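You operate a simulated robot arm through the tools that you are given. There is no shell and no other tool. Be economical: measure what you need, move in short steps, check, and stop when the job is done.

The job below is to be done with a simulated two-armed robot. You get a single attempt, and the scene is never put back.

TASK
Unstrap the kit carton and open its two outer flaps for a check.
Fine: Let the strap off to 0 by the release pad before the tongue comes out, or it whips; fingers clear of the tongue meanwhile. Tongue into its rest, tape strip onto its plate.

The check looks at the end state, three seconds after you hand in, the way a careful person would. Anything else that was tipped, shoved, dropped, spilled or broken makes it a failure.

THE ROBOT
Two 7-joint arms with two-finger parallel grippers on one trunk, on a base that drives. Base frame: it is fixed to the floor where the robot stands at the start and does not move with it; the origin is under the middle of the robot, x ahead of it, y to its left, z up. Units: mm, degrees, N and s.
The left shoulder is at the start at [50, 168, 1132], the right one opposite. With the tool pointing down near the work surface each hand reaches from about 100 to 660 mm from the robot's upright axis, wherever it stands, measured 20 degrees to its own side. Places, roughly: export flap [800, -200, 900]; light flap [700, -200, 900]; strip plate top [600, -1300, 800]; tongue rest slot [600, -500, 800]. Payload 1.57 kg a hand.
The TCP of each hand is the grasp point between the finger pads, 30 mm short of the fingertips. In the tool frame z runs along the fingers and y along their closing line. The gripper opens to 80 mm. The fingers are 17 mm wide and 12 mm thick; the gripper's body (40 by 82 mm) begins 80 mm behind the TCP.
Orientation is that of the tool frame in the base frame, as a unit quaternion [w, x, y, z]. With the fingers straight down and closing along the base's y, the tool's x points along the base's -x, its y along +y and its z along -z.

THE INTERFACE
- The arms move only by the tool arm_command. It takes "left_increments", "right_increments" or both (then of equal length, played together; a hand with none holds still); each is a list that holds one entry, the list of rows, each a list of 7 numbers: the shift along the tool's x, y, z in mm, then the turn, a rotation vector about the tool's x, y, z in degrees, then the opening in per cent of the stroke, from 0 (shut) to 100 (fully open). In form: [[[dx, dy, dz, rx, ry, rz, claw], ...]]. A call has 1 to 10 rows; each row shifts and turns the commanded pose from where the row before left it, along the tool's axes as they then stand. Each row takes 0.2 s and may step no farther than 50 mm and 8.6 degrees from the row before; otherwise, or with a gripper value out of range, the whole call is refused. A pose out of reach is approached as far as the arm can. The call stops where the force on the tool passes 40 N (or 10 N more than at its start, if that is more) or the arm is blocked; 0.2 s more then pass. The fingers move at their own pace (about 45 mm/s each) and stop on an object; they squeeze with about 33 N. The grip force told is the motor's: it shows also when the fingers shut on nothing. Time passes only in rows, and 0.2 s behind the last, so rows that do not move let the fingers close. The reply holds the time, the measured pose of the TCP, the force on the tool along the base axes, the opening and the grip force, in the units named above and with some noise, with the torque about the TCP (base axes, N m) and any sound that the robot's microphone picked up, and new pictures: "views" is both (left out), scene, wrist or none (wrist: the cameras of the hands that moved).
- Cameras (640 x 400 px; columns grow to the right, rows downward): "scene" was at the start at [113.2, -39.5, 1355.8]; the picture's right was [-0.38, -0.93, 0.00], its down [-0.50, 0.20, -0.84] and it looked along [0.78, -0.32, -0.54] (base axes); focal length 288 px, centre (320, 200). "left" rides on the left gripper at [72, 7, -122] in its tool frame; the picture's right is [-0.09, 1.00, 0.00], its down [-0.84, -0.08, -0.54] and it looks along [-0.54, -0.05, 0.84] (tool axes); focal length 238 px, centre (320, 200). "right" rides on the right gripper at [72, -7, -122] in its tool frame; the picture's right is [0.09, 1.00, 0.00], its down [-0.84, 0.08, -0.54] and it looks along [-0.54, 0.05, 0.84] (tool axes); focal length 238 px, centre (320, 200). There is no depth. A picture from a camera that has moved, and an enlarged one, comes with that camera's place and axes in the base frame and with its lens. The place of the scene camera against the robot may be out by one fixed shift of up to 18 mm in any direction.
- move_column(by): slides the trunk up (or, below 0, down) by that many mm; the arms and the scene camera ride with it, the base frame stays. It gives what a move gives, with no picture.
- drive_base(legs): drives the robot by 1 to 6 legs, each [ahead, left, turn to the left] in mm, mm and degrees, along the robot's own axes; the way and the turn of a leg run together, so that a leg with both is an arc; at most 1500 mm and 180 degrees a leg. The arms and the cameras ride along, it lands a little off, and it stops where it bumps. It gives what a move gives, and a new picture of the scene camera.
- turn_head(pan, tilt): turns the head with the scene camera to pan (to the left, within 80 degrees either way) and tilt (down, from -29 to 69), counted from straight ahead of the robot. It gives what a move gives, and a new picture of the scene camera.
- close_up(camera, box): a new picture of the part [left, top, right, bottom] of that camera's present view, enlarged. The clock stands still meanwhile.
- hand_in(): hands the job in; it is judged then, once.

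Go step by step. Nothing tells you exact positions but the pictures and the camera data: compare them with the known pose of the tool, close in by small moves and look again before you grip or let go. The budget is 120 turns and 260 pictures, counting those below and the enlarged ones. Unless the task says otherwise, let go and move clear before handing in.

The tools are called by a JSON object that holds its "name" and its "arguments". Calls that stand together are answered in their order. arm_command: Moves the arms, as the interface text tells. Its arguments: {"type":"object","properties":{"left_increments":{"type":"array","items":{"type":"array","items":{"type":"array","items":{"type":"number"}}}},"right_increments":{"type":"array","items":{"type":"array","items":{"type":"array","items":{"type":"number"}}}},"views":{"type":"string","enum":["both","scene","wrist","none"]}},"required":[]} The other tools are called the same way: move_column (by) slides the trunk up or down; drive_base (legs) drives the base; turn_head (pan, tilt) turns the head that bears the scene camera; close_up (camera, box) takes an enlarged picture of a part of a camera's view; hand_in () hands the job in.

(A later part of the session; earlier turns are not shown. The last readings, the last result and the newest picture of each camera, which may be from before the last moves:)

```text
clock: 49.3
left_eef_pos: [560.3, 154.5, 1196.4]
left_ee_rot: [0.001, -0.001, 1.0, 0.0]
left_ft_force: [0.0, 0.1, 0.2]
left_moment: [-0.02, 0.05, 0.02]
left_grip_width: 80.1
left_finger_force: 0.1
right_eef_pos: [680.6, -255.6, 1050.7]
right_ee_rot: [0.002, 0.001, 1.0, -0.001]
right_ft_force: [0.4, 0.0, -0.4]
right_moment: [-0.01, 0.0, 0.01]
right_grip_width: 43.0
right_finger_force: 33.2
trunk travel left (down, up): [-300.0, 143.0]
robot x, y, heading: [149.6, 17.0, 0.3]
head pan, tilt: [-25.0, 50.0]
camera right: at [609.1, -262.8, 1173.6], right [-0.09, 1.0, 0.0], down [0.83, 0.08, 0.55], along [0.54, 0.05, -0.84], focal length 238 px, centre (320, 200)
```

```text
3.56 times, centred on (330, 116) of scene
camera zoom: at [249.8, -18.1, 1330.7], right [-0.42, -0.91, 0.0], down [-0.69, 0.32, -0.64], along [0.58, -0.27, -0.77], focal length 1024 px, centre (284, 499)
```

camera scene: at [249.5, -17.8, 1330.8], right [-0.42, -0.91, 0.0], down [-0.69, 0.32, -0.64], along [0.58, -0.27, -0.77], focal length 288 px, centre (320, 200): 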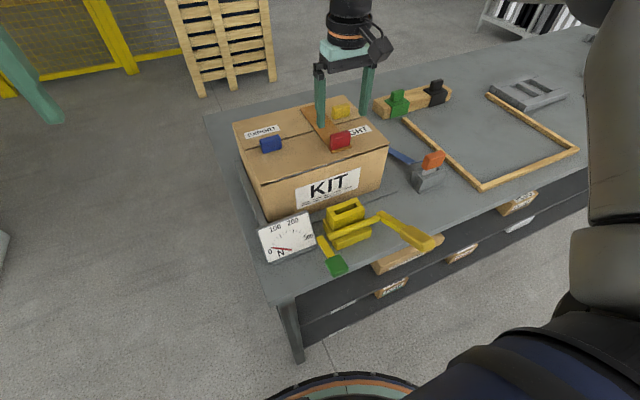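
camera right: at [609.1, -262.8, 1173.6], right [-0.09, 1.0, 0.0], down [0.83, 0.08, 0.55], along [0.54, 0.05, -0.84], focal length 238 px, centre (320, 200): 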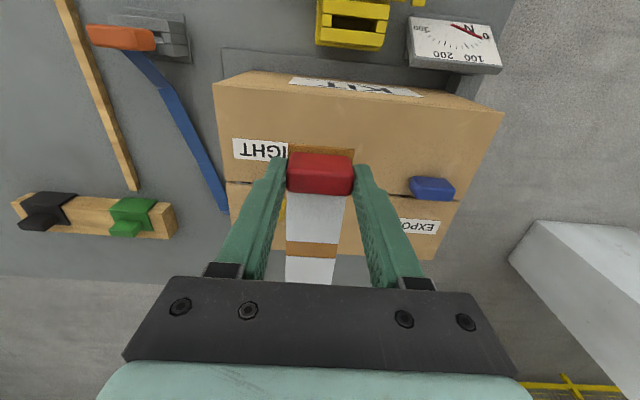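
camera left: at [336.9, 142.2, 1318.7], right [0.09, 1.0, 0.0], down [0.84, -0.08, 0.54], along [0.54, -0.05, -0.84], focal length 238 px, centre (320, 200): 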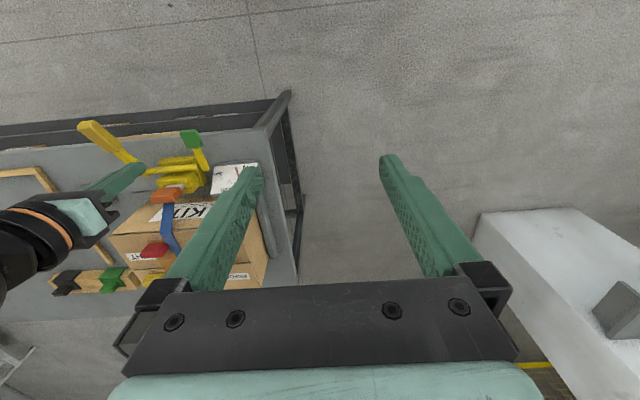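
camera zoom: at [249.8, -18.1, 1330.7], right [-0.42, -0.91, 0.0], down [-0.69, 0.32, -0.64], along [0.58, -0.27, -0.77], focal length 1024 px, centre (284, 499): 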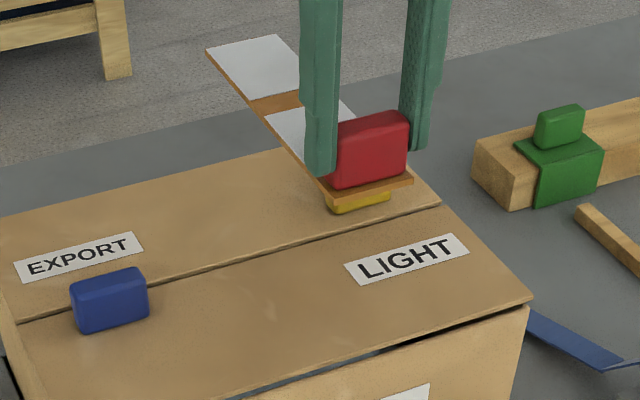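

The strip lifts off freely. I now drive right along the bench to the plate, carrying the strip high.

{"name": "drive_base", "arguments": {"legs": [[-20, -400, 0], [0, -600, 0]]}}

{"name": "turn_head", "arguments": {"pan": -35, "tilt": 48}}

```text
clock: 58.7
left_eef_pos: [540.4, -846.6, 1196.6]
left_ee_rot: [0.0, -0.002, 1.0, 0.001]
left_ft_force: [-0.5, -0.5, -0.2]
left_moment: [-0.03, -0.01, 0.0]
left_grip_width: 80.0
left_finger_force: 0.0
right_eef_pos: [662.7, -1256.9, 1051.9]
right_ee_rot: [0.002, -0.001, 1.0, -0.001]
right_ft_force: [0.1, 0.3, -0.3]
right_moment: [-0.02, -0.02, 0.0]
right_grip_width: 42.8
right_finger_force: 33.5
trunk travel left (down, up): [-300.0, 143.0]
robot x, y, heading: [127.2, -978.3, 0.3]
head pan, tilt: [-25.0, 50.0]
camera scene: at [230.5, -1020.7, 1330.7], right [-0.42, -0.91, 0.0], down [-0.7, 0.32, -0.64], along [0.58, -0.27, -0.77], focal length 288 px, centre (320, 200)
```

scene: 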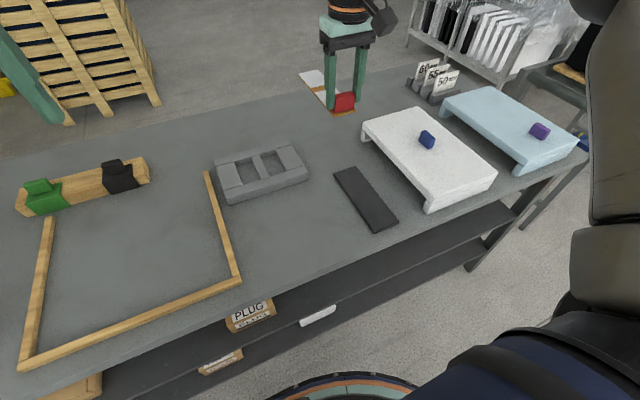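

```text
clock: 59.4
left_eef_pos: [539.9, -848.1, 1196.9]
left_ee_rot: [0.001, -0.002, 1.0, -0.001]
left_ft_force: [0.2, -0.2, -0.8]
left_moment: [0.01, 0.02, 0.02]
left_grip_width: 80.1
left_finger_force: 0.0
right_eef_pos: [662.1, -1258.7, 1050.8]
right_ee_rot: [0.003, -0.001, 1.0, 0.0]
right_ft_force: [1.0, -0.5, -1.0]
right_moment: [0.0, 0.04, -0.04]
right_grip_width: 43.0
right_finger_force: 33.7
trunk travel left (down, up): [-300.0, 143.0]
robot x, y, heading: [130.1, -983.2, 0.0]
head pan, tilt: [-35.0, 48.0]
camera scene: at [225.3, -1033.2, 1333.5], right [-0.57, -0.82, 0.0], down [-0.61, 0.42, -0.67], along [0.55, -0.38, -0.74], focal length 288 px, centre (320, 200)
```

scene: 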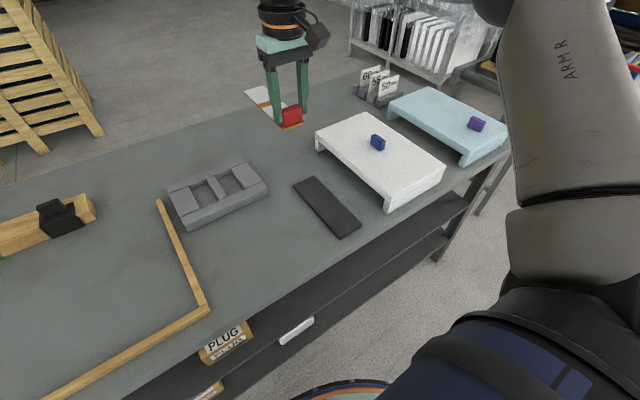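

{"name": "arm_command", "arguments": {"right_increments": [[[15, -15, 5, 0, 0, 0, 0], [20, -15, 10, 0, 0, 0, 0], [20, -15, 10, 0, 0, 0, 0], [20, -10, 10, 0, 0, 0, 0], [20, 0, 10, 0, 0, 0, 0], [15, 0, 5, 0, 0, 0, 0], [0, 0, 0, 0, 0, 0, 0]]], "views": "both"}}

```text
clock: 61.0
left_eef_pos: [540.1, -846.6, 1196.7]
left_ee_rot: [0.0, -0.003, 1.0, -0.001]
left_ft_force: [0.6, -0.2, 0.3]
left_moment: [0.04, 0.0, 0.01]
left_grip_width: 79.8
left_finger_force: 0.0
right_eef_pos: [553.1, -1311.9, 1000.8]
right_ee_rot: [0.003, -0.001, 1.0, -0.001]
right_ft_force: [-0.8, 0.5, -0.4]
right_moment: [0.02, 0.05, -0.02]
right_grip_width: 42.6
right_finger_force: 32.9
trunk travel left (down, up): [-300.0, 143.0]
robot x, y, heading: [128.2, -978.7, 0.2]
head pan, tilt: [-35.0, 48.0]
camera scene: at [225.3, -1033.2, 1333.4], right [-0.57, -0.82, 0.0], down [-0.61, 0.42, -0.67], along [0.55, -0.38, -0.74], focal length 288 px, centre (320, 200)
camera right: at [480.8, -1319.1, 1122.0], right [-0.09, 1.0, 0.0], down [0.83, 0.08, 0.55], along [0.54, 0.05, -0.84], focal length 238 px, centre (320, 200)
```

scene: 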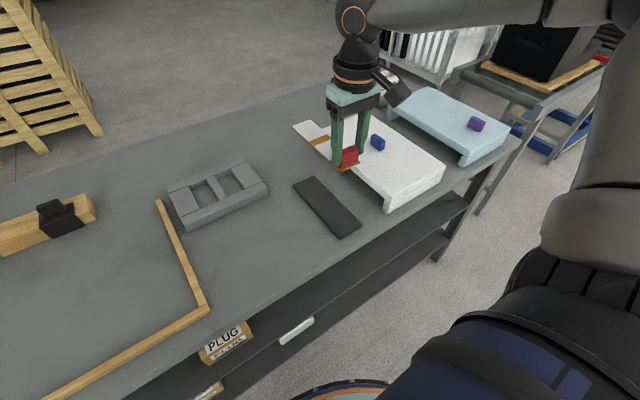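
right: 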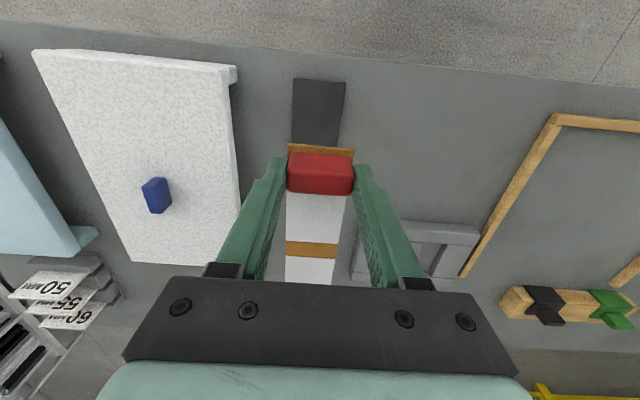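

Plate runs along x, about 519..734 at y≈-1317; strip spans TCP-13..+168. Target TCP is [549,-1317]. I lower to about 30 mm above it.

{"name": "arm_command", "arguments": {"right_increments": [[[2, -3, 20, 0, 0, 0, 0], [2, -2, 30, 0, 0, 0, 0], [0, 0, 30, 0, 0, 0, 0], [0, 0, 30, 0, 0, 0, 0], [0, 0, 30, 0, 0, 0, 0], [0, 0, 0, 0, 0, 0, 0]]], "views": "both"}}

{"name": "close_up", "arguments": {"camera": "scene", "box": [270, 140, 430, 240]}}

```text
clock: 62.4
left_eef_pos: [539.2, -846.5, 1196.8]
left_ee_rot: [0.0, -0.003, 1.0, 0.0]
left_ft_force: [-0.6, -0.2, 0.1]
left_moment: [-0.02, -0.05, -0.01]
left_grip_width: 79.9
left_finger_force: 0.1
right_eef_pos: [548.8, -1319.6, 858.3]
right_ee_rot: [0.002, 0.0, 1.0, -0.001]
right_ft_force: [0.3, -1.3, -0.5]
right_moment: [0.04, 0.02, 0.02]
right_grip_width: 42.5
right_finger_force: 32.5
trunk travel left (down, up): [-300.0, 143.0]
robot x, y, heading: [128.4, -984.9, 0.2]
head pan, tilt: [-35.0, 48.0]
camera scene: at [225.2, -1033.2, 1333.5], right [-0.57, -0.82, 0.0], down [-0.61, 0.42, -0.67], along [0.55, -0.38, -0.74], focal length 288 px, centre (320, 200)
camera right: at [477.6, -1324.8, 982.1], right [-0.09, 1.0, 0.0], down [0.83, 0.08, 0.55], along [0.54, 0.05, -0.84], focal length 238 px, centre (320, 200)
```

scene: 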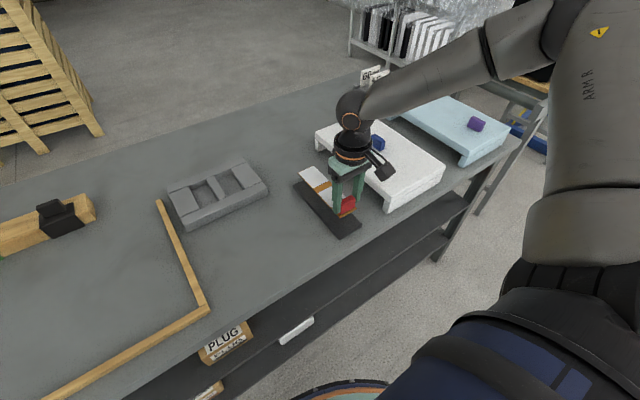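
right: 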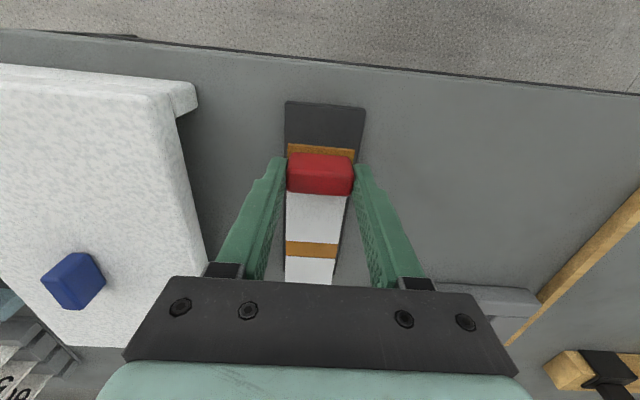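

```text
4.00 times, centred on (350, 190) of scene
camera zoom: at [225.2, -1033.2, 1333.5], right [-0.57, -0.82, 0.0], down [-0.61, 0.42, -0.67], along [0.55, -0.38, -0.74], focal length 1152 px, centre (200, 240)
```

zoom: 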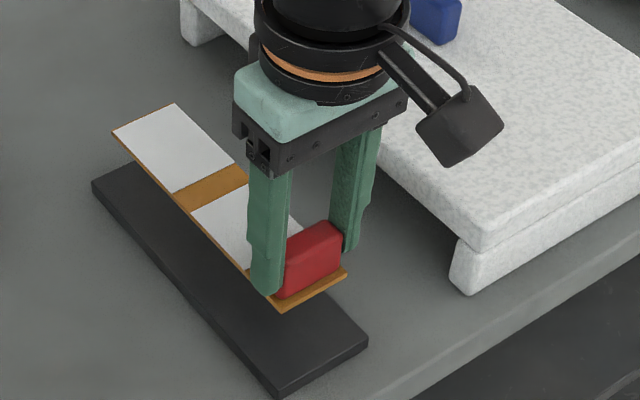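

{"name": "arm_command", "arguments": {"right_increments": [[[3, 2.5, 8, 0, 0, 0, 0], [0, 0, 8, 0, 0, 0, 0], [0, 0, 6, 0, 0, 0, 0], [0, 0, 0, 0, 0, 0, 0]]], "views": "wrist"}}

{"name": "close_up", "arguments": {"camera": "scene", "box": [270, 140, 430, 240]}}

```text
clock: 63.4
left_eef_pos: [539.7, -847.5, 1196.9]
left_ee_rot: [0.0, -0.003, 1.0, 0.0]
left_ft_force: [-0.2, -0.5, 0.5]
left_moment: [-0.03, -0.02, 0.0]
left_grip_width: 80.0
left_finger_force: 0.1
right_eef_pos: [547.1, -1316.2, 837.0]
right_ee_rot: [0.003, 0.0, 1.0, -0.001]
right_ft_force: [-0.1, 0.6, 0.2]
right_moment: [0.02, 0.0, -0.01]
right_grip_width: 42.5
right_finger_force: 32.7
trunk travel left (down, up): [-300.0, 143.0]
robot x, y, heading: [129.6, -982.2, 0.3]
head pan, tilt: [-35.0, 48.0]
camera right: at [475.0, -1322.2, 960.6], right [-0.09, 1.0, 0.0], down [0.83, 0.08, 0.55], along [0.54, 0.05, -0.84], focal length 238 px, centre (320, 200)
```

right: 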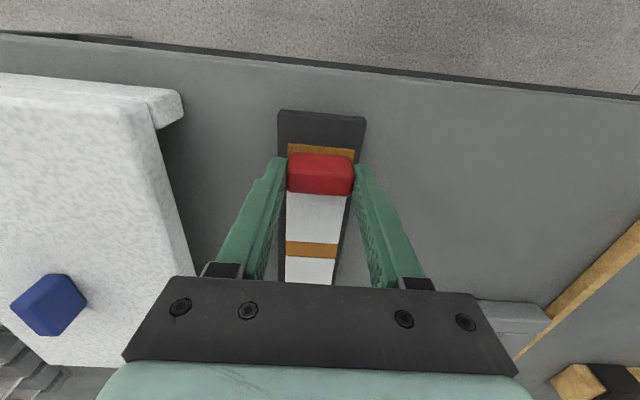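

```text
4.00 times, centred on (350, 190) of scene
camera zoom: at [225.2, -1033.3, 1333.5], right [-0.57, -0.82, 0.0], down [-0.61, 0.42, -0.67], along [0.55, -0.38, -0.74], focal length 1152 px, centre (200, 240)
```

zoom: 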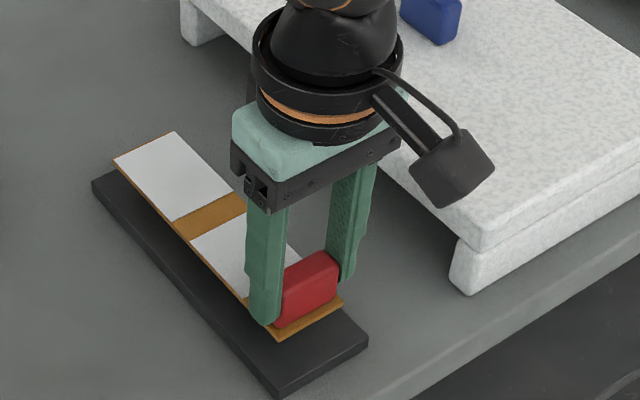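

Well centred in the wrist view. I lower the last bit, gently.

{"name": "arm_command", "arguments": {"right_increments": [[[0, 0, 4, 0, 0, 0, 0], [0, 0, 4, 0, 0, 0, 0], [0, 0, 3, 0, 0, 0, 0], [0, 0, 0, 0, 0, 0, 0]]], "views": "none"}}

{"name": "close_up", "arguments": {"camera": "scene", "box": [270, 140, 430, 240]}}

```text
clock: 64.4
left_eef_pos: [540.0, -846.8, 1197.0]
left_ee_rot: [-0.001, -0.002, 1.0, 0.0]
left_ft_force: [-0.5, 0.3, -0.1]
left_moment: [-0.03, 0.03, -0.01]
left_grip_width: 80.1
left_finger_force: 0.0
right_eef_pos: [546.8, -1316.0, 825.6]
right_ee_rot: [0.003, -0.002, 1.0, -0.001]
right_ft_force: [0.0, 0.3, -0.6]
right_moment: [-0.02, 0.01, 0.01]
right_grip_width: 42.7
right_finger_force: 33.3
trunk travel left (down, up): [-300.0, 143.0]
robot x, y, heading: [128.5, -986.2, 0.2]
head pan, tilt: [-35.0, 48.0]
```

```text
4.00 times, centred on (350, 190) of scene
camera zoom: at [225.3, -1033.3, 1333.5], right [-0.57, -0.82, 0.0], down [-0.61, 0.42, -0.67], along [0.55, -0.38, -0.74], focal length 1152 px, centre (200, 240)
```

zoom: 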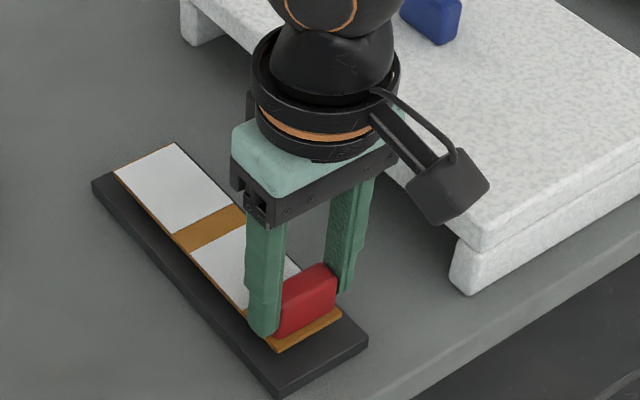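

{"name": "arm_command", "arguments": {"right_increments": [[[0, 0, 2, 0, 0, 0, 0], [0, 0, 2, 0, 0, 0, 0], [0, 0, 2, 0, 0, 0, 0], [0, 0, 0, 0, 0, 0, 0]]], "views": "wrist"}}

{"name": "close_up", "arguments": {"camera": "scene", "box": [270, 140, 430, 240]}}

```text
clock: 65.4
left_eef_pos: [540.9, -847.2, 1197.1]
left_ee_rot: [0.001, -0.003, 1.0, 0.0]
left_ft_force: [-1.1, 0.1, -0.2]
left_moment: [-0.02, -0.04, -0.05]
left_grip_width: 80.1
left_finger_force: 0.1
right_eef_pos: [547.0, -1315.3, 822.5]
right_ee_rot: [0.003, -0.001, 1.0, 0.0]
right_ft_force: [-1.1, 1.0, 0.4]
right_moment: [0.0, 0.04, 0.02]
right_grip_width: 42.9
right_finger_force: 33.7
trunk travel left (down, up): [-300.0, 143.0]
robot x, y, heading: [131.9, -983.5, 0.1]
head pan, tilt: [-35.0, 48.0]
camera right: at [475.0, -1322.4, 943.6], right [-0.09, 1.0, 0.0], down [0.83, 0.08, 0.55], along [0.54, 0.05, -0.84], focal length 238 px, centre (320, 200)
```

right: 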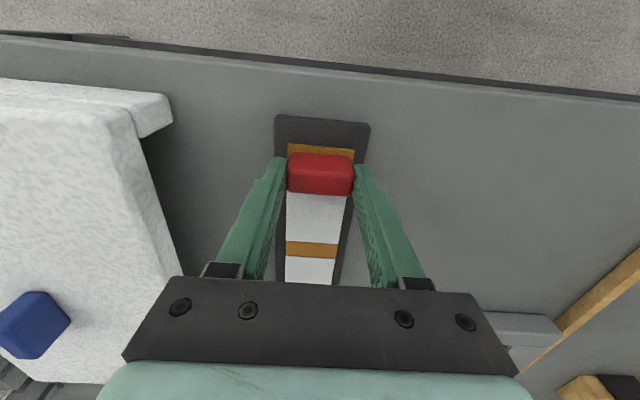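

```text
4.00 times, centred on (350, 190) of scene
camera zoom: at [225.3, -1033.3, 1333.5], right [-0.57, -0.82, 0.0], down [-0.61, 0.42, -0.67], along [0.55, -0.38, -0.74], focal length 1152 px, centre (200, 240)
```

zoom: 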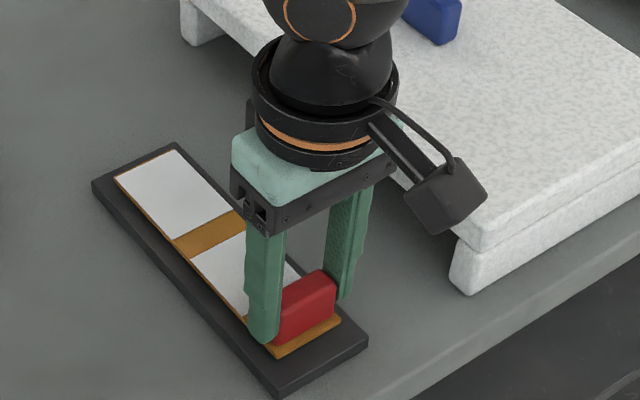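

{"name": "arm_command", "arguments": {"right_increments": [[[0, 0, 1.5, 0, 0, 0, 0], [0, 0, 1.5, 0, 0, 0, 0], [0, 0, 1.5, 0, 0, 0, 0], [0, 0, 0, 0, 0, 0, 0]]], "views": "none"}}

{"name": "close_up", "arguments": {"camera": "scene", "box": [290, 170, 370, 220]}}

```text
clock: 66.4
left_eef_pos: [539.0, -848.2, 1196.9]
left_ee_rot: [0.001, -0.003, 1.0, 0.0]
left_ft_force: [0.1, 0.2, 0.2]
left_moment: [0.01, -0.01, 0.01]
left_grip_width: 79.8
left_finger_force: 0.1
right_eef_pos: [548.1, -1315.7, 815.9]
right_ee_rot: [0.003, -0.002, 1.0, -0.001]
right_ft_force: [1.4, -0.1, 0.0]
right_moment: [0.03, 0.02, 0.02]
right_grip_width: 42.4
right_finger_force: 32.3
trunk travel left (down, up): [-300.0, 143.0]
robot x, y, heading: [132.4, -981.8, 0.2]
head pan, tilt: [-35.0, 48.0]
```

```text
8.00 times, centred on (330, 195) of scene
camera zoom: at [225.3, -1033.3, 1333.5], right [-0.57, -0.82, 0.0], down [-0.61, 0.42, -0.67], along [0.55, -0.38, -0.74], focal length 2304 px, centre (240, 240)
```

zoom: 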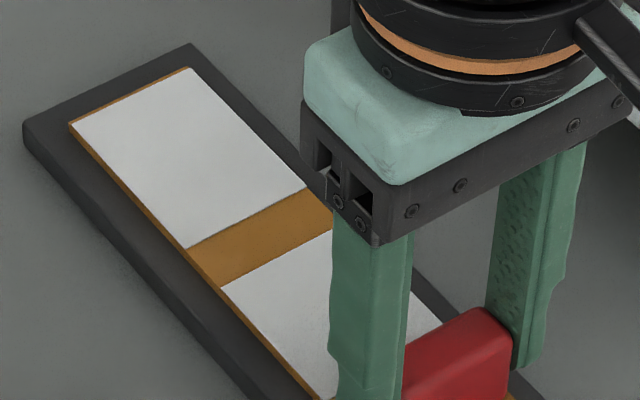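

Nearly down. I continue in small rows until contact.

{"name": "arm_command", "arguments": {"right_increments": [[[0, 0, 1.5, 0, 0, 0, 0], [0, 0, 1.5, 0, 0, 0, 0], [0, 0, 1.5, 0, 0, 0, 0], [0, 0, 0, 0, 0, 0, 0]]], "views": "none"}}

{"name": "close_up", "arguments": {"camera": "scene", "box": [290, 170, 370, 220]}}

```text
clock: 67.4
left_eef_pos: [537.1, -846.2, 1196.8]
left_ee_rot: [0.001, -0.002, 1.0, -0.001]
left_ft_force: [0.0, -0.2, -0.1]
left_moment: [0.01, 0.05, 0.0]
left_grip_width: 79.8
left_finger_force: 0.0
right_eef_pos: [548.1, -1315.3, 815.2]
right_ee_rot: [0.006, -0.001, 1.0, -0.001]
right_ft_force: [-1.5, -5.6, 29.5]
right_moment: [-0.08, -0.01, -0.04]
right_grip_width: 42.7
right_finger_force: 32.7
trunk travel left (down, up): [-300.0, 143.0]
robot x, y, heading: [129.1, -983.9, 0.3]
head pan, tilt: [-35.0, 48.0]
```

```text
8.00 times, centred on (330, 195) of scene
camera zoom: at [223.0, -1032.1, 1333.9], right [-0.57, -0.82, 0.0], down [-0.61, 0.42, -0.67], along [0.55, -0.38, -0.74], focal length 2304 px, centre (240, 240)
```

zoom: 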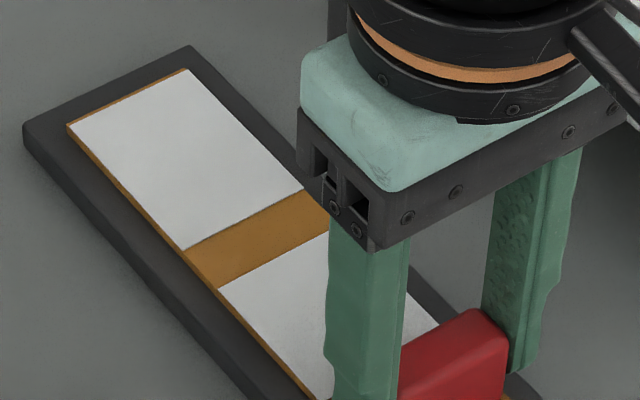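

The strip is pressed on the plate (30 N). I back off 3 mm, open, and rise.

{"name": "arm_command", "arguments": {"right_increments": [[[0, 0, -3.5, 0, 0, 0, 0], [0, 0, 0, 0, 0, 0, 20], [0, 0, 0, 0, 0, 0, 60], [0, 0, 0, 0, 0, 0, 100], [0, 0, 0, 0, 0, 0, 100], [0, 0, -10, 0, 0, 0, 100], [0, 0, -30, 0, 0, 0, 100], [0, 0, -40, 0, 0, 0, 100], [0, 0, -50, 0, 0, 0, 100], [0, 0, -50, 0, 0, 0, 100]]], "views": "both"}}

{"name": "close_up", "arguments": {"camera": "scene", "box": [270, 150, 430, 250]}}

```text
clock: 69.6
left_eef_pos: [539.1, -845.9, 1197.2]
left_ee_rot: [0.0, -0.002, 1.0, -0.001]
left_ft_force: [0.1, -0.1, -0.1]
left_moment: [-0.03, 0.02, 0.0]
left_grip_width: 80.0
left_finger_force: 0.1
right_eef_pos: [544.2, -1317.7, 996.1]
right_ee_rot: [0.001, 0.0, 1.0, -0.001]
right_ft_force: [-0.3, 0.8, 0.4]
right_moment: [-0.02, 0.05, 0.0]
right_grip_width: 79.9
right_finger_force: 0.1
trunk travel left (down, up): [-300.0, 143.0]
robot x, y, heading: [127.5, -981.8, -0.0]
head pan, tilt: [-35.0, 48.0]
camera scene: at [224.9, -1032.9, 1333.5], right [-0.57, -0.82, 0.0], down [-0.61, 0.42, -0.67], along [0.55, -0.38, -0.74], focal length 288 px, centre (320, 200)
camera right: at [472.2, -1323.1, 1119.2], right [-0.09, 1.0, 0.0], down [0.83, 0.08, 0.55], along [0.54, 0.05, -0.84], focal length 238 px, centre (320, 200)
```

scene: 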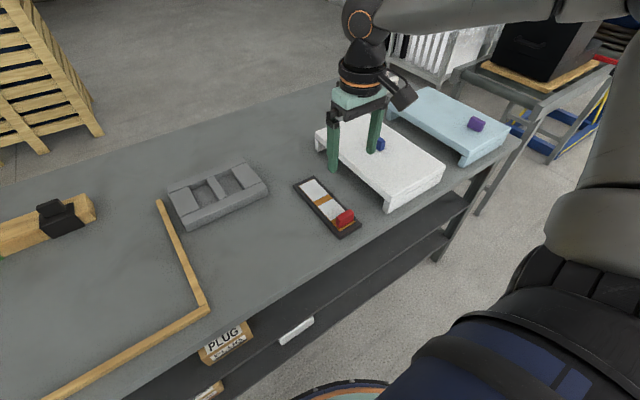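
right: 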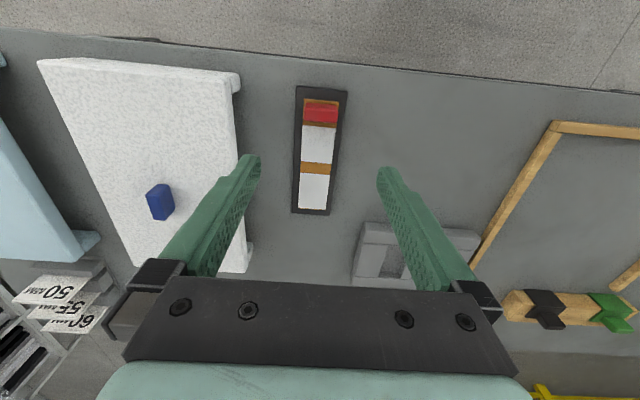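

```text
4.00 times, centred on (350, 200) of scene
camera zoom: at [224.9, -1032.9, 1333.5], right [-0.57, -0.82, 0.0], down [-0.61, 0.42, -0.67], along [0.55, -0.38, -0.74], focal length 1152 px, centre (200, 200)
```

zoom: 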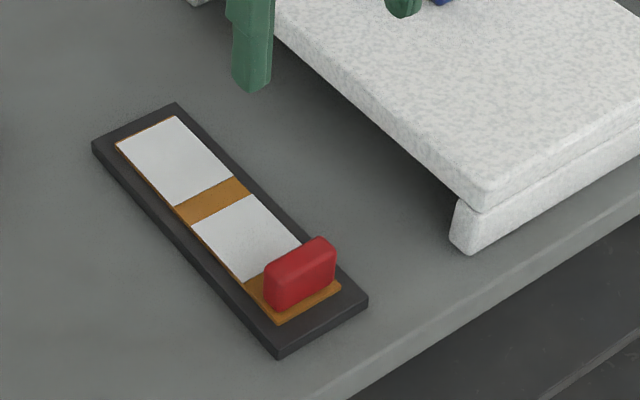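

The strip lies centred on its plate. Next the flaps: the far flap's yellow knob is at about [778,-311,938], seam x≈757, far hinge x≈873. I drive back.

{"name": "arm_command", "arguments": {"right_increments": [[[0, 0, -30, 0, 0, 0, 100], [0, 0, -20, 0, 0, 0, 100]]], "views": "none"}}

{"name": "drive_base", "arguments": {"legs": [[0, 980, 0], [35, 0, 0]]}}

{"name": "turn_head", "arguments": {"pan": -20, "tilt": 42}}

```text
clock: 70.2
left_eef_pos: [539.6, -846.9, 1197.2]
left_ee_rot: [0.0, -0.003, 1.0, 0.0]
left_ft_force: [-0.7, 0.4, 0.3]
left_moment: [-0.01, 0.0, -0.02]
left_grip_width: 80.0
left_finger_force: 0.0
right_eef_pos: [546.5, -1316.0, 1046.3]
right_ee_rot: [0.002, 0.0, 1.0, -0.001]
right_ft_force: [0.0, 1.1, 0.5]
right_moment: [-0.01, -0.04, -0.03]
right_grip_width: 80.0
right_finger_force: 0.1
trunk travel left (down, up): [-300.0, 143.0]
robot x, y, heading: [128.8, -985.1, -0.0]
head pan, tilt: [-35.0, 48.0]
```

```text
clock: 79.6
left_eef_pos: [574.7, 125.9, 1196.1]
left_ee_rot: [0.0, -0.002, 1.0, 0.0]
left_ft_force: [0.2, -0.8, 0.1]
left_moment: [-0.05, 0.05, -0.03]
left_grip_width: 80.0
left_finger_force: 0.1
right_eef_pos: [579.2, -343.4, 1045.0]
right_ee_rot: [0.002, 0.002, 1.0, -0.001]
right_ft_force: [-0.8, 0.8, 0.0]
right_moment: [0.0, -0.02, 0.0]
right_grip_width: 80.2
right_finger_force: 0.1
trunk travel left (down, up): [-300.0, 143.0]
robot x, y, heading: [165.8, -7.1, 0.0]
head pan, tilt: [-35.0, 48.0]
camera scene: at [259.1, -59.6, 1333.3], right [-0.57, -0.82, 0.0], down [-0.61, 0.43, -0.67], along [0.55, -0.38, -0.74], focal length 288 px, centre (320, 200)
```

scene: 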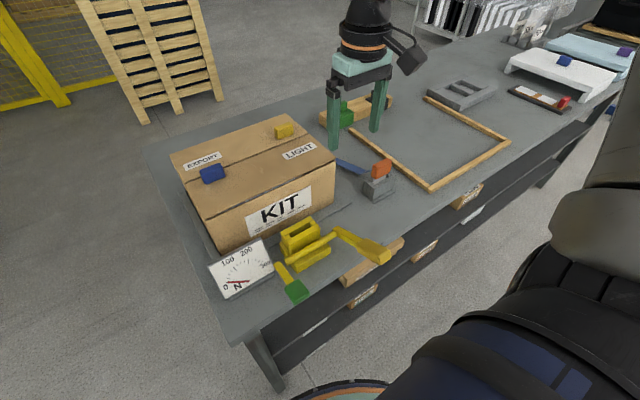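

```text
clock: 80.3
left_eef_pos: [573.4, 125.3, 1197.7]
left_ee_rot: [0.0, -0.001, 1.0, 0.0]
left_ft_force: [0.9, 0.4, 0.3]
left_moment: [-0.03, 0.01, 0.02]
left_grip_width: 80.2
left_finger_force: 0.1
right_eef_pos: [576.6, -343.3, 1044.8]
right_ee_rot: [0.003, 0.001, 1.0, -0.001]
right_ft_force: [-0.5, 0.1, 0.5]
right_moment: [0.02, 0.02, 0.0]
right_grip_width: 80.0
right_finger_force: 0.0
trunk travel left (down, up): [-300.0, 143.0]
robot x, y, heading: [162.8, -11.2, 0.1]
head pan, tilt: [-20.0, 42.0]
camera scene: at [272.1, -43.1, 1341.9], right [-0.34, -0.94, 0.0], down [-0.63, 0.23, -0.74], along [0.7, -0.25, -0.67], focal length 288 px, centre (320, 200)
```

scene: 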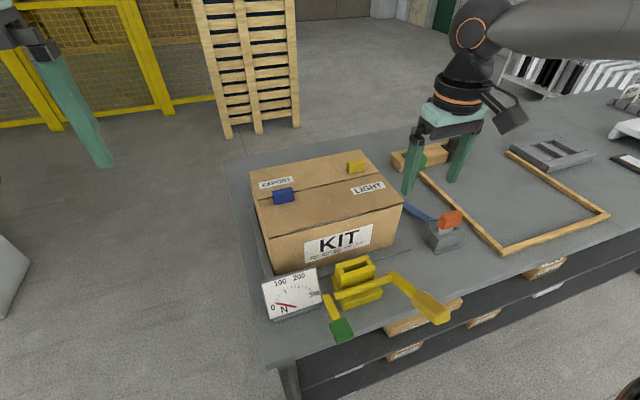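

{"name": "arm_command", "arguments": {"right_increments": [[[-39, 6.5, 5, 0, 0, 0, 100], [-39, 6.5, 5, 0, 0, 0, 100], [-39, 6.5, 5, 0, 0, 0, 100], [-39, 6.5, 5, 0, 0, 0, 100], [-39, 6, 5, 0, 0, 0, 100], [0, 0, 0, 0, 0, 0, 100]]], "views": "both"}}

```text
clock: 81.7
left_eef_pos: [573.2, 125.2, 1196.3]
left_ee_rot: [0.0, -0.001, 1.0, 0.0]
left_ft_force: [-0.2, -1.5, 0.3]
left_moment: [-0.02, 0.02, 0.02]
left_grip_width: 80.0
left_finger_force: 0.1
right_eef_pos: [730.7, -320.9, 1020.9]
right_ee_rot: [0.004, 0.001, 1.0, -0.001]
right_ft_force: [0.2, 1.0, -0.5]
right_moment: [0.0, -0.02, -0.01]
right_grip_width: 79.9
right_finger_force: 0.1
right hand out of reach, approached as far as the arm can: row 4, 5
trunk travel left (down, up): [-300.0, 143.0]
robot x, y, heading: [162.7, -5.4, -0.3]
head pan, tilt: [-20.0, 42.0]
camera scene: at [272.2, -43.2, 1341.9], right [-0.34, -0.94, 0.0], down [-0.63, 0.23, -0.74], along [0.7, -0.25, -0.67], focal length 288 px, centre (320, 200)
camera right: at [658.3, -327.7, 1144.3], right [-0.09, 1.0, 0.0], down [0.83, 0.08, 0.55], along [0.55, 0.05, -0.84], focal length 238 px, centre (320, 200)
```

scene: 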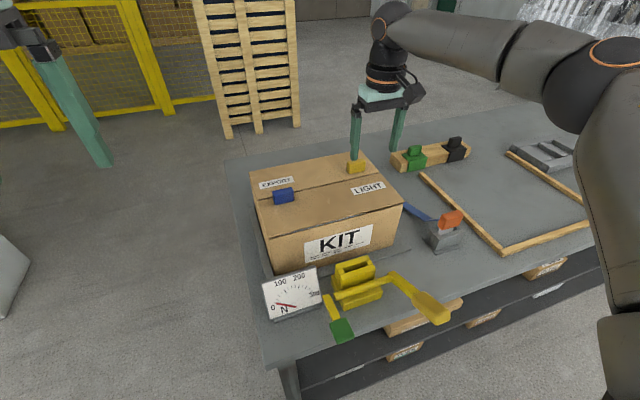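
right: 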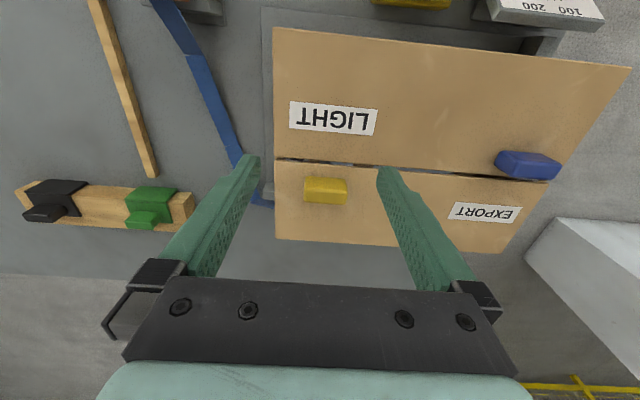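

The far knob is out of comfortable reach from the front. The left end of the bench is free, so I will go round and work facing -y, with the flaps swinging to each side. First I retract the right hand.

{"name": "arm_command", "arguments": {"right_increments": [[[0, 0, -30, 0, 0, 0, 100], [30, 0, -30, 0, 0, 0, 100], [40, -5, -20, 0, 0, 0, 100], [40, -5, -10, 0, 0, 0, 100], [40, -5, 0, 0, 0, 0, 100]]], "views": "none"}}

{"name": "drive_base", "arguments": {"legs": [[-120, 0, 0], [0, 560, 0], [700, 0, 0]]}}

{"name": "drive_base", "arguments": {"legs": [[0, 0, -90]]}}

{"name": "turn_head", "arguments": {"pan": 0, "tilt": 55}}

```text
clock: 82.9
left_eef_pos: [571.7, 125.2, 1197.4]
left_ee_rot: [0.002, -0.002, 1.0, 0.001]
left_ft_force: [-0.6, 0.4, -0.8]
left_moment: [0.0, -0.03, -0.04]
left_grip_width: 80.0
left_finger_force: 0.2
right_eef_pos: [578.5, -335.9, 1110.1]
right_ee_rot: [0.002, 0.0, 1.0, -0.002]
right_ft_force: [-0.9, -0.1, 0.0]
right_moment: [-0.02, -0.03, -0.01]
right_grip_width: 80.1
right_finger_force: 0.0
trunk travel left (down, up): [-300.0, 143.0]
robot x, y, heading: [161.5, -11.4, 0.1]
head pan, tilt: [-20.0, 42.0]
```

```text
clock: 92.6
left_eef_pos: [1154.4, 686.4, 1196.9]
left_ee_rot: [0.0, -0.001, 1.0, 0.001]
left_ft_force: [-0.6, -0.3, -1.0]
left_moment: [0.02, 0.01, 0.0]
left_grip_width: 80.2
left_finger_force: 0.1
right_eef_pos: [1159.6, 224.4, 1110.2]
right_ee_rot: [0.002, 0.001, 1.0, -0.001]
right_ft_force: [0.1, -0.2, -1.7]
right_moment: [0.0, 0.02, 0.01]
right_grip_width: 80.1
right_finger_force: 0.1
trunk travel left (down, up): [-300.0, 143.0]
robot x, y, heading: [743.6, 553.7, -0.1]
head pan, tilt: [-20.0, 42.0]
camera scene: at [852.5, 518.3, 1341.9], right [-0.34, -0.94, 0.0], down [-0.63, 0.23, -0.74], along [0.7, -0.25, -0.67], focal length 288 px, centre (320, 200)
```

scene: 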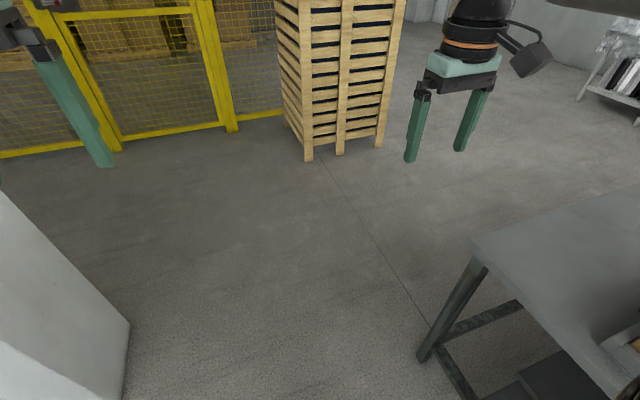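

```text
clock: 96.8
left_eef_pos: [881.2, 143.8, 1196.2]
left_ee_rot: [0.0, 0.703, 0.711, 0.0]
left_ft_force: [0.4, -0.4, 0.6]
left_moment: [0.01, 0.01, -0.03]
left_grip_width: 80.1
left_finger_force: 0.0
right_eef_pos: [419.7, 131.9, 1110.4]
right_ee_rot: [0.002, 0.704, 0.71, -0.002]
right_ft_force: [0.7, -0.5, 1.3]
right_moment: [-0.02, 0.01, -0.01]
right_grip_width: 80.0
right_finger_force: 0.0
trunk travel left (down, up): [-300.0, 143.0]
robot x, y, heading: [742.4, 554.3, -89.4]
head pan, tilt: [-20.0, 42.0]
camera scene: at [706.2, 428.0, 1342.0], right [-0.94, 0.33, 0.0], down [0.22, 0.63, -0.74], along [-0.25, -0.7, -0.67], focal length 288 px, centre (320, 200)
```

scene: 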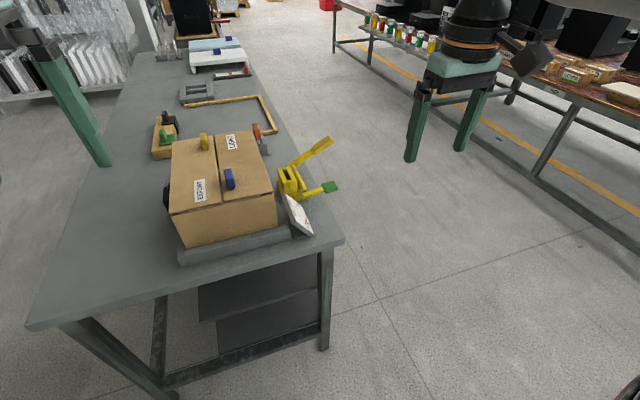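

```text
clock: 97.7
left_eef_pos: [881.2, 143.5, 1196.5]
left_ee_rot: [-0.001, 0.703, 0.711, 0.0]
left_ft_force: [0.3, 0.5, -0.1]
left_moment: [0.01, 0.0, 0.0]
left_grip_width: 79.9
left_finger_force: 0.1
right_eef_pos: [422.6, 131.7, 1111.1]
right_ee_rot: [0.002, 0.704, 0.71, -0.002]
right_ft_force: [-0.5, 0.4, 0.1]
right_moment: [-0.01, 0.0, -0.03]
right_grip_width: 80.0
right_finger_force: 0.0
trunk travel left (down, up): [-300.0, 143.0]
robot x, y, heading: [742.3, 554.0, -89.3]
head pan, tilt: [0.0, 55.0]
camera scene: at [734.8, 434.8, 1324.3], right [-1.0, -0.01, 0.0], down [-0.01, 0.82, -0.57], along [0.01, -0.57, -0.82], focal length 288 px, centre (320, 200)
```

scene: 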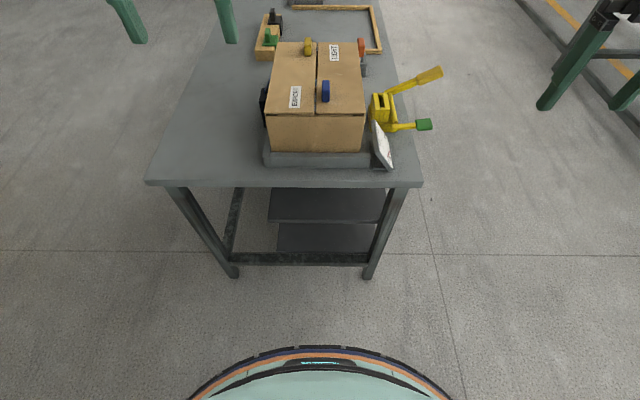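

Clear view from the bench's left end. I'll use the left hand for the far (yellow) flap, which opens toward +x, my left here. I drive closer with a lateral offset.

{"name": "drive_base", "arguments": {"legs": [[0, -150, 0], [225, 0, 0]]}}

{"name": "turn_head", "arguments": {"pan": 14, "tilt": 45}}

```text
clock: 100.9
left_eef_pos: [732.6, -83.9, 1197.7]
left_ee_rot: [0.0, 0.704, 0.71, 0.0]
left_ft_force: [-0.2, -0.6, -0.6]
left_moment: [0.05, -0.01, 0.03]
left_grip_width: 79.7
left_finger_force: 0.1
right_eef_pos: [271.4, -93.7, 1110.4]
right_ee_rot: [0.001, 0.705, 0.71, -0.002]
right_ft_force: [-0.9, 0.1, -0.7]
right_moment: [0.04, -0.01, 0.02]
right_grip_width: 80.1
right_finger_force: 0.0
trunk travel left (down, up): [-300.0, 143.0]
robot x, y, heading: [594.9, 327.1, -89.4]
head pan, tilt: [0.0, 55.0]
camera scene: at [586.9, 208.0, 1324.1], right [-1.0, -0.01, 0.0], down [-0.01, 0.82, -0.57], along [0.0, -0.57, -0.82], focal length 288 px, centre (320, 200)
```

scene: 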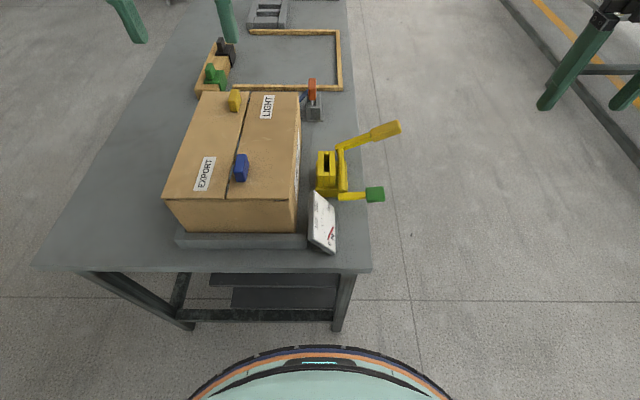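

```text
clock: 101.7
left_eef_pos: [732.6, -83.7, 1196.1]
left_ee_rot: [0.0, 0.704, 0.71, 0.0]
left_ft_force: [0.1, -1.2, 0.6]
left_moment: [-0.01, 0.01, 0.0]
left_grip_width: 80.0
left_finger_force: 0.1
right_eef_pos: [270.6, -91.3, 1109.6]
right_ee_rot: [0.001, 0.705, 0.709, -0.003]
right_ft_force: [0.4, 0.0, -0.7]
right_moment: [-0.03, -0.02, -0.03]
right_grip_width: 80.1
right_finger_force: 0.0
trunk travel left (down, up): [-300.0, 143.0]
robot x, y, heading: [594.3, 324.4, -89.5]
head pan, tilt: [14.0, 45.0]
camera scene: at [606.6, 202.0, 1337.6], right [-0.97, -0.25, 0.0], down [-0.18, 0.69, -0.71], along [0.18, -0.68, -0.71], focal length 288 px, centre (320, 200)
```

scene: 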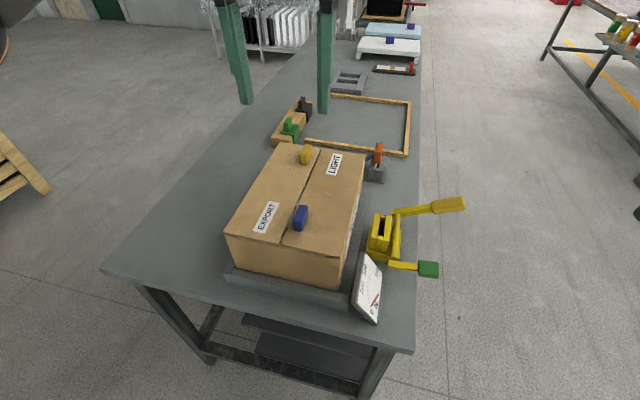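

{"name": "arm_command", "arguments": {"left_increments": [[[-37, 9, 27, 0, 0, 0, 100], [-37, 9, 27, 0, 0, 0, 100], [-37, 9, 27, 0, 0, 0, 100], [-37, 9, 27, 0, 0, 0, 100], [0, 9, 27, 0, 0, 0, 100], [0, 0, 0, 0, -7.5, 0, 100], [0, 0, 0, 0, -7.5, 0, 100], [0, 0, 0, 0, -7.5, 0, 100], [0, 0, 0, 0, -7.5, 0, 100], [0, 0, 0, 0, 0, 0, 100]]], "views": "both"}}

```text
clock: 103.9
left_eef_pos: [779.9, -229.2, 1062.3]
left_ee_rot: [0.185, 0.679, 0.686, -0.183]
left_ft_force: [-0.2, -0.1, -0.6]
left_moment: [0.03, -0.02, 0.0]
left_grip_width: 79.8
left_finger_force: 0.0
right_eef_pos: [272.9, -92.2, 1110.1]
right_ee_rot: [0.001, 0.705, 0.709, -0.002]
right_ft_force: [0.4, 0.3, -0.7]
right_moment: [0.0, 0.0, -0.02]
right_grip_width: 80.0
right_finger_force: 0.1
trunk travel left (down, up): [-300.0, 143.0]
robot x, y, heading: [592.9, 327.1, -89.6]
head pan, tilt: [14.0, 45.0]
camera scene: at [606.5, 201.9, 1337.6], right [-0.97, -0.25, 0.0], down [-0.18, 0.68, -0.71], along [0.18, -0.68, -0.71], focal length 288 px, centre (320, 200)
camera left: at [783.3, -105.3, 1131.4], right [1.0, -0.07, 0.05], down [-0.07, -0.45, 0.89], along [-0.04, -0.89, -0.46], focal length 238 px, centre (320, 200)
```

scene: 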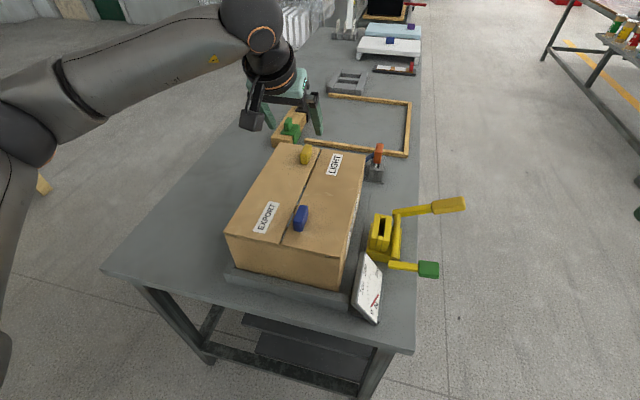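
left: 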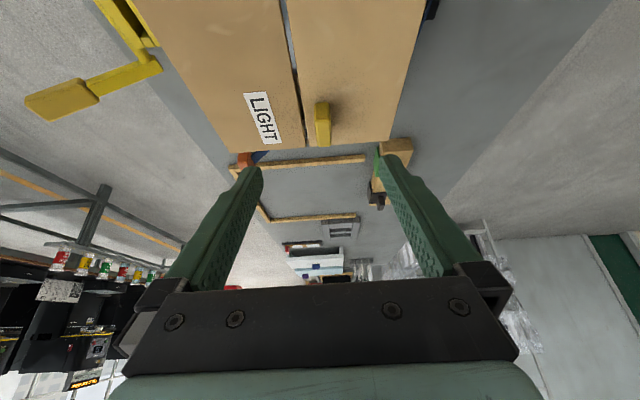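

The knob is at about [781,-304,940]. I approach along the pitched tool axis.

{"name": "arm_command", "arguments": {"left_increments": [[[-3, 0, 32, 0, 0, 0, 100], [-3, 0, 32, 0, 0, 0, 100], [-4, 0, 30, 0, 0, 0, 100], [0, 0, 0, 0, 0, 0, 100]]], "views": "wrist"}}

{"name": "close_up", "arguments": {"camera": "scene", "box": [240, 100, 400, 200]}}

```text
clock: 104.9
left_eef_pos: [779.0, -286.5, 985.9]
left_ee_rot: [0.184, 0.68, 0.686, -0.182]
left_ft_force: [-0.5, -0.5, -0.6]
left_moment: [-0.02, -0.02, 0.01]
left_grip_width: 80.2
left_finger_force: 0.0
right_eef_pos: [272.7, -91.5, 1110.9]
right_ee_rot: [0.002, 0.705, 0.71, -0.002]
right_ft_force: [0.0, 0.2, -0.2]
right_moment: [0.02, 0.0, 0.02]
right_grip_width: 80.1
right_finger_force: 0.2
trunk travel left (down, up): [-300.0, 143.0]
robot x, y, heading: [596.3, 325.1, -89.4]
head pan, tilt: [14.0, 45.0]
camera left: at [783.2, -161.5, 1055.3], right [1.0, -0.07, 0.05], down [-0.07, -0.45, 0.89], along [-0.04, -0.89, -0.46], focal length 238 px, centre (320, 200)
```

left: 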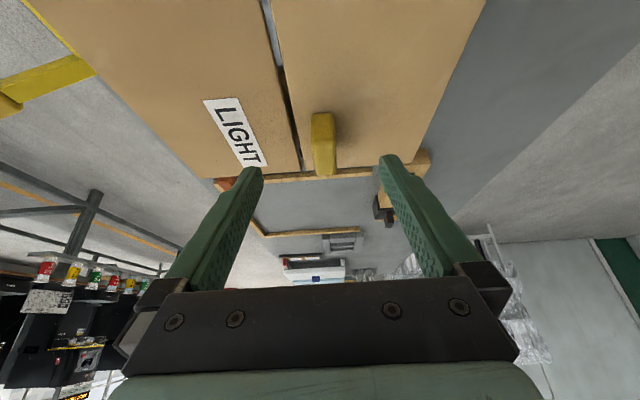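

```text
4.00 times, centred on (320, 150) of scene
camera zoom: at [606.6, 202.1, 1337.7], right [-0.97, -0.25, 0.0], down [-0.18, 0.68, -0.71], along [0.18, -0.68, -0.71], focal length 1152 px, centre (320, 400)
```

zoom: 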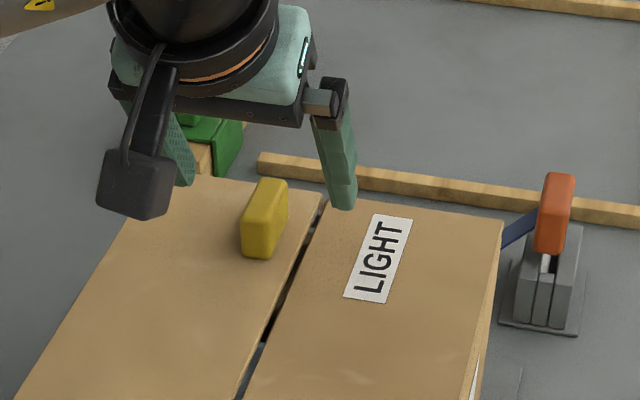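

{"name": "arm_command", "arguments": {"left_increments": [[[4, 1, 12, 0, 0, 0, 100], [4, 0.5, 12, 0, 0, 0, 100], [1, 0, 4, 0, 0, 0, 100], [0, 0, 0, 0, 0, 0, 100]]], "views": "wrist"}}

{"name": "close_up", "arguments": {"camera": "scene", "box": [260, 110, 360, 172]}}

```text
clock: 105.9
left_eef_pos: [780.9, -292.9, 956.3]
left_ee_rot: [0.185, 0.679, 0.687, -0.183]
left_ft_force: [0.4, 0.4, 0.2]
left_moment: [0.03, -0.01, 0.0]
left_grip_width: 79.9
left_finger_force: 0.0
right_eef_pos: [270.6, -93.4, 1111.5]
right_ee_rot: [0.0, 0.704, 0.71, -0.003]
right_ft_force: [0.0, 0.5, -0.2]
right_moment: [0.02, -0.03, 0.01]
right_grip_width: 79.9
right_finger_force: 0.1
trunk travel left (down, up): [-300.0, 143.0]
robot x, y, heading: [595.7, 326.8, -89.4]
head pan, tilt: [14.0, 45.0]
camera left: at [784.9, -167.6, 1026.0], right [1.0, -0.07, 0.05], down [-0.07, -0.45, 0.89], along [-0.04, -0.89, -0.46], focal length 238 px, centre (320, 200)
```

left: 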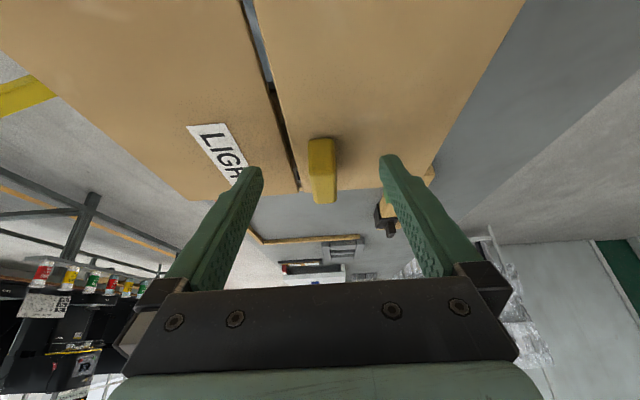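

```text
6.40 times, centred on (310, 141) of scene
camera zoom: at [606.6, 202.0, 1337.7], right [-0.97, -0.25, 0.0], down [-0.18, 0.68, -0.71], along [0.18, -0.68, -0.71], focal length 1843 px, centre (384, 578)
```

zoom: 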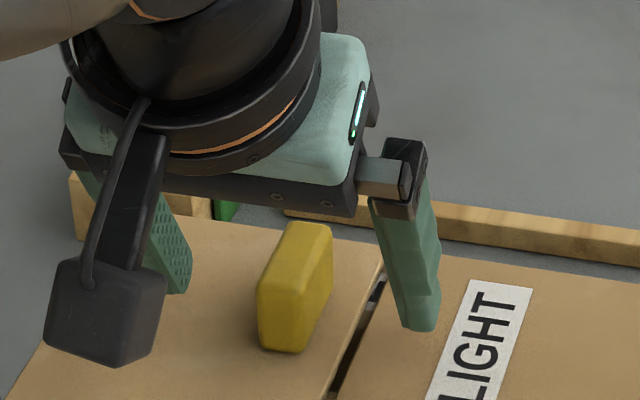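

Straddled. I close on the yellow knob.

{"name": "arm_command", "arguments": {"left_increments": [[[0, 0, 0, 0, 0, 0, 0], [0, 0, 0, 0, 0, 0, 0], [0, 0, 0, 0, 0, 0, 0], [0, 0, 0, 0, 0, 0, 0], [0, 0, 0, 0, 0, 0, 0]]], "views": "none"}}

{"name": "close_up", "arguments": {"camera": "scene", "box": [260, 110, 360, 172]}}

```text
clock: 107.1
left_eef_pos: [781.9, -292.9, 955.3]
left_ee_rot: [0.185, 0.679, 0.686, -0.182]
left_ft_force: [4.9, -1.3, 0.9]
left_moment: [0.19, 0.01, -0.45]
left_grip_width: 17.5
left_finger_force: 25.0
right_eef_pos: [272.3, -92.5, 1112.1]
right_ee_rot: [0.002, 0.705, 0.709, -0.002]
right_ft_force: [0.7, 0.3, -0.8]
right_moment: [0.02, 0.0, -0.04]
right_grip_width: 80.1
right_finger_force: 0.1
trunk travel left (down, up): [-300.0, 143.0]
robot x, y, heading: [595.4, 325.4, -89.5]
head pan, tilt: [14.0, 45.0]
```

```text
6.40 times, centred on (310, 141) of scene
camera zoom: at [607.3, 202.0, 1337.7], right [-0.97, -0.25, 0.0], down [-0.18, 0.68, -0.71], along [0.18, -0.68, -0.71], focal length 1843 px, centre (384, 578)
```

zoom: 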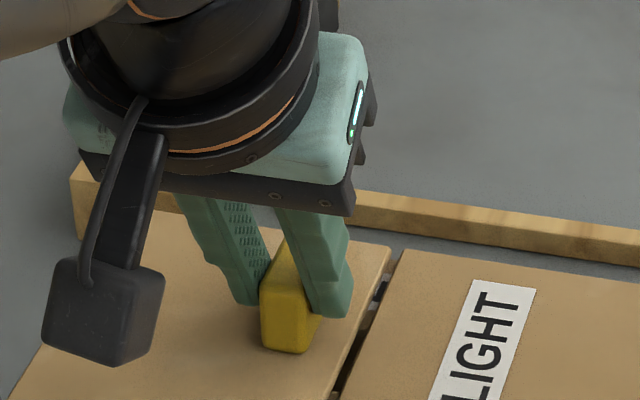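

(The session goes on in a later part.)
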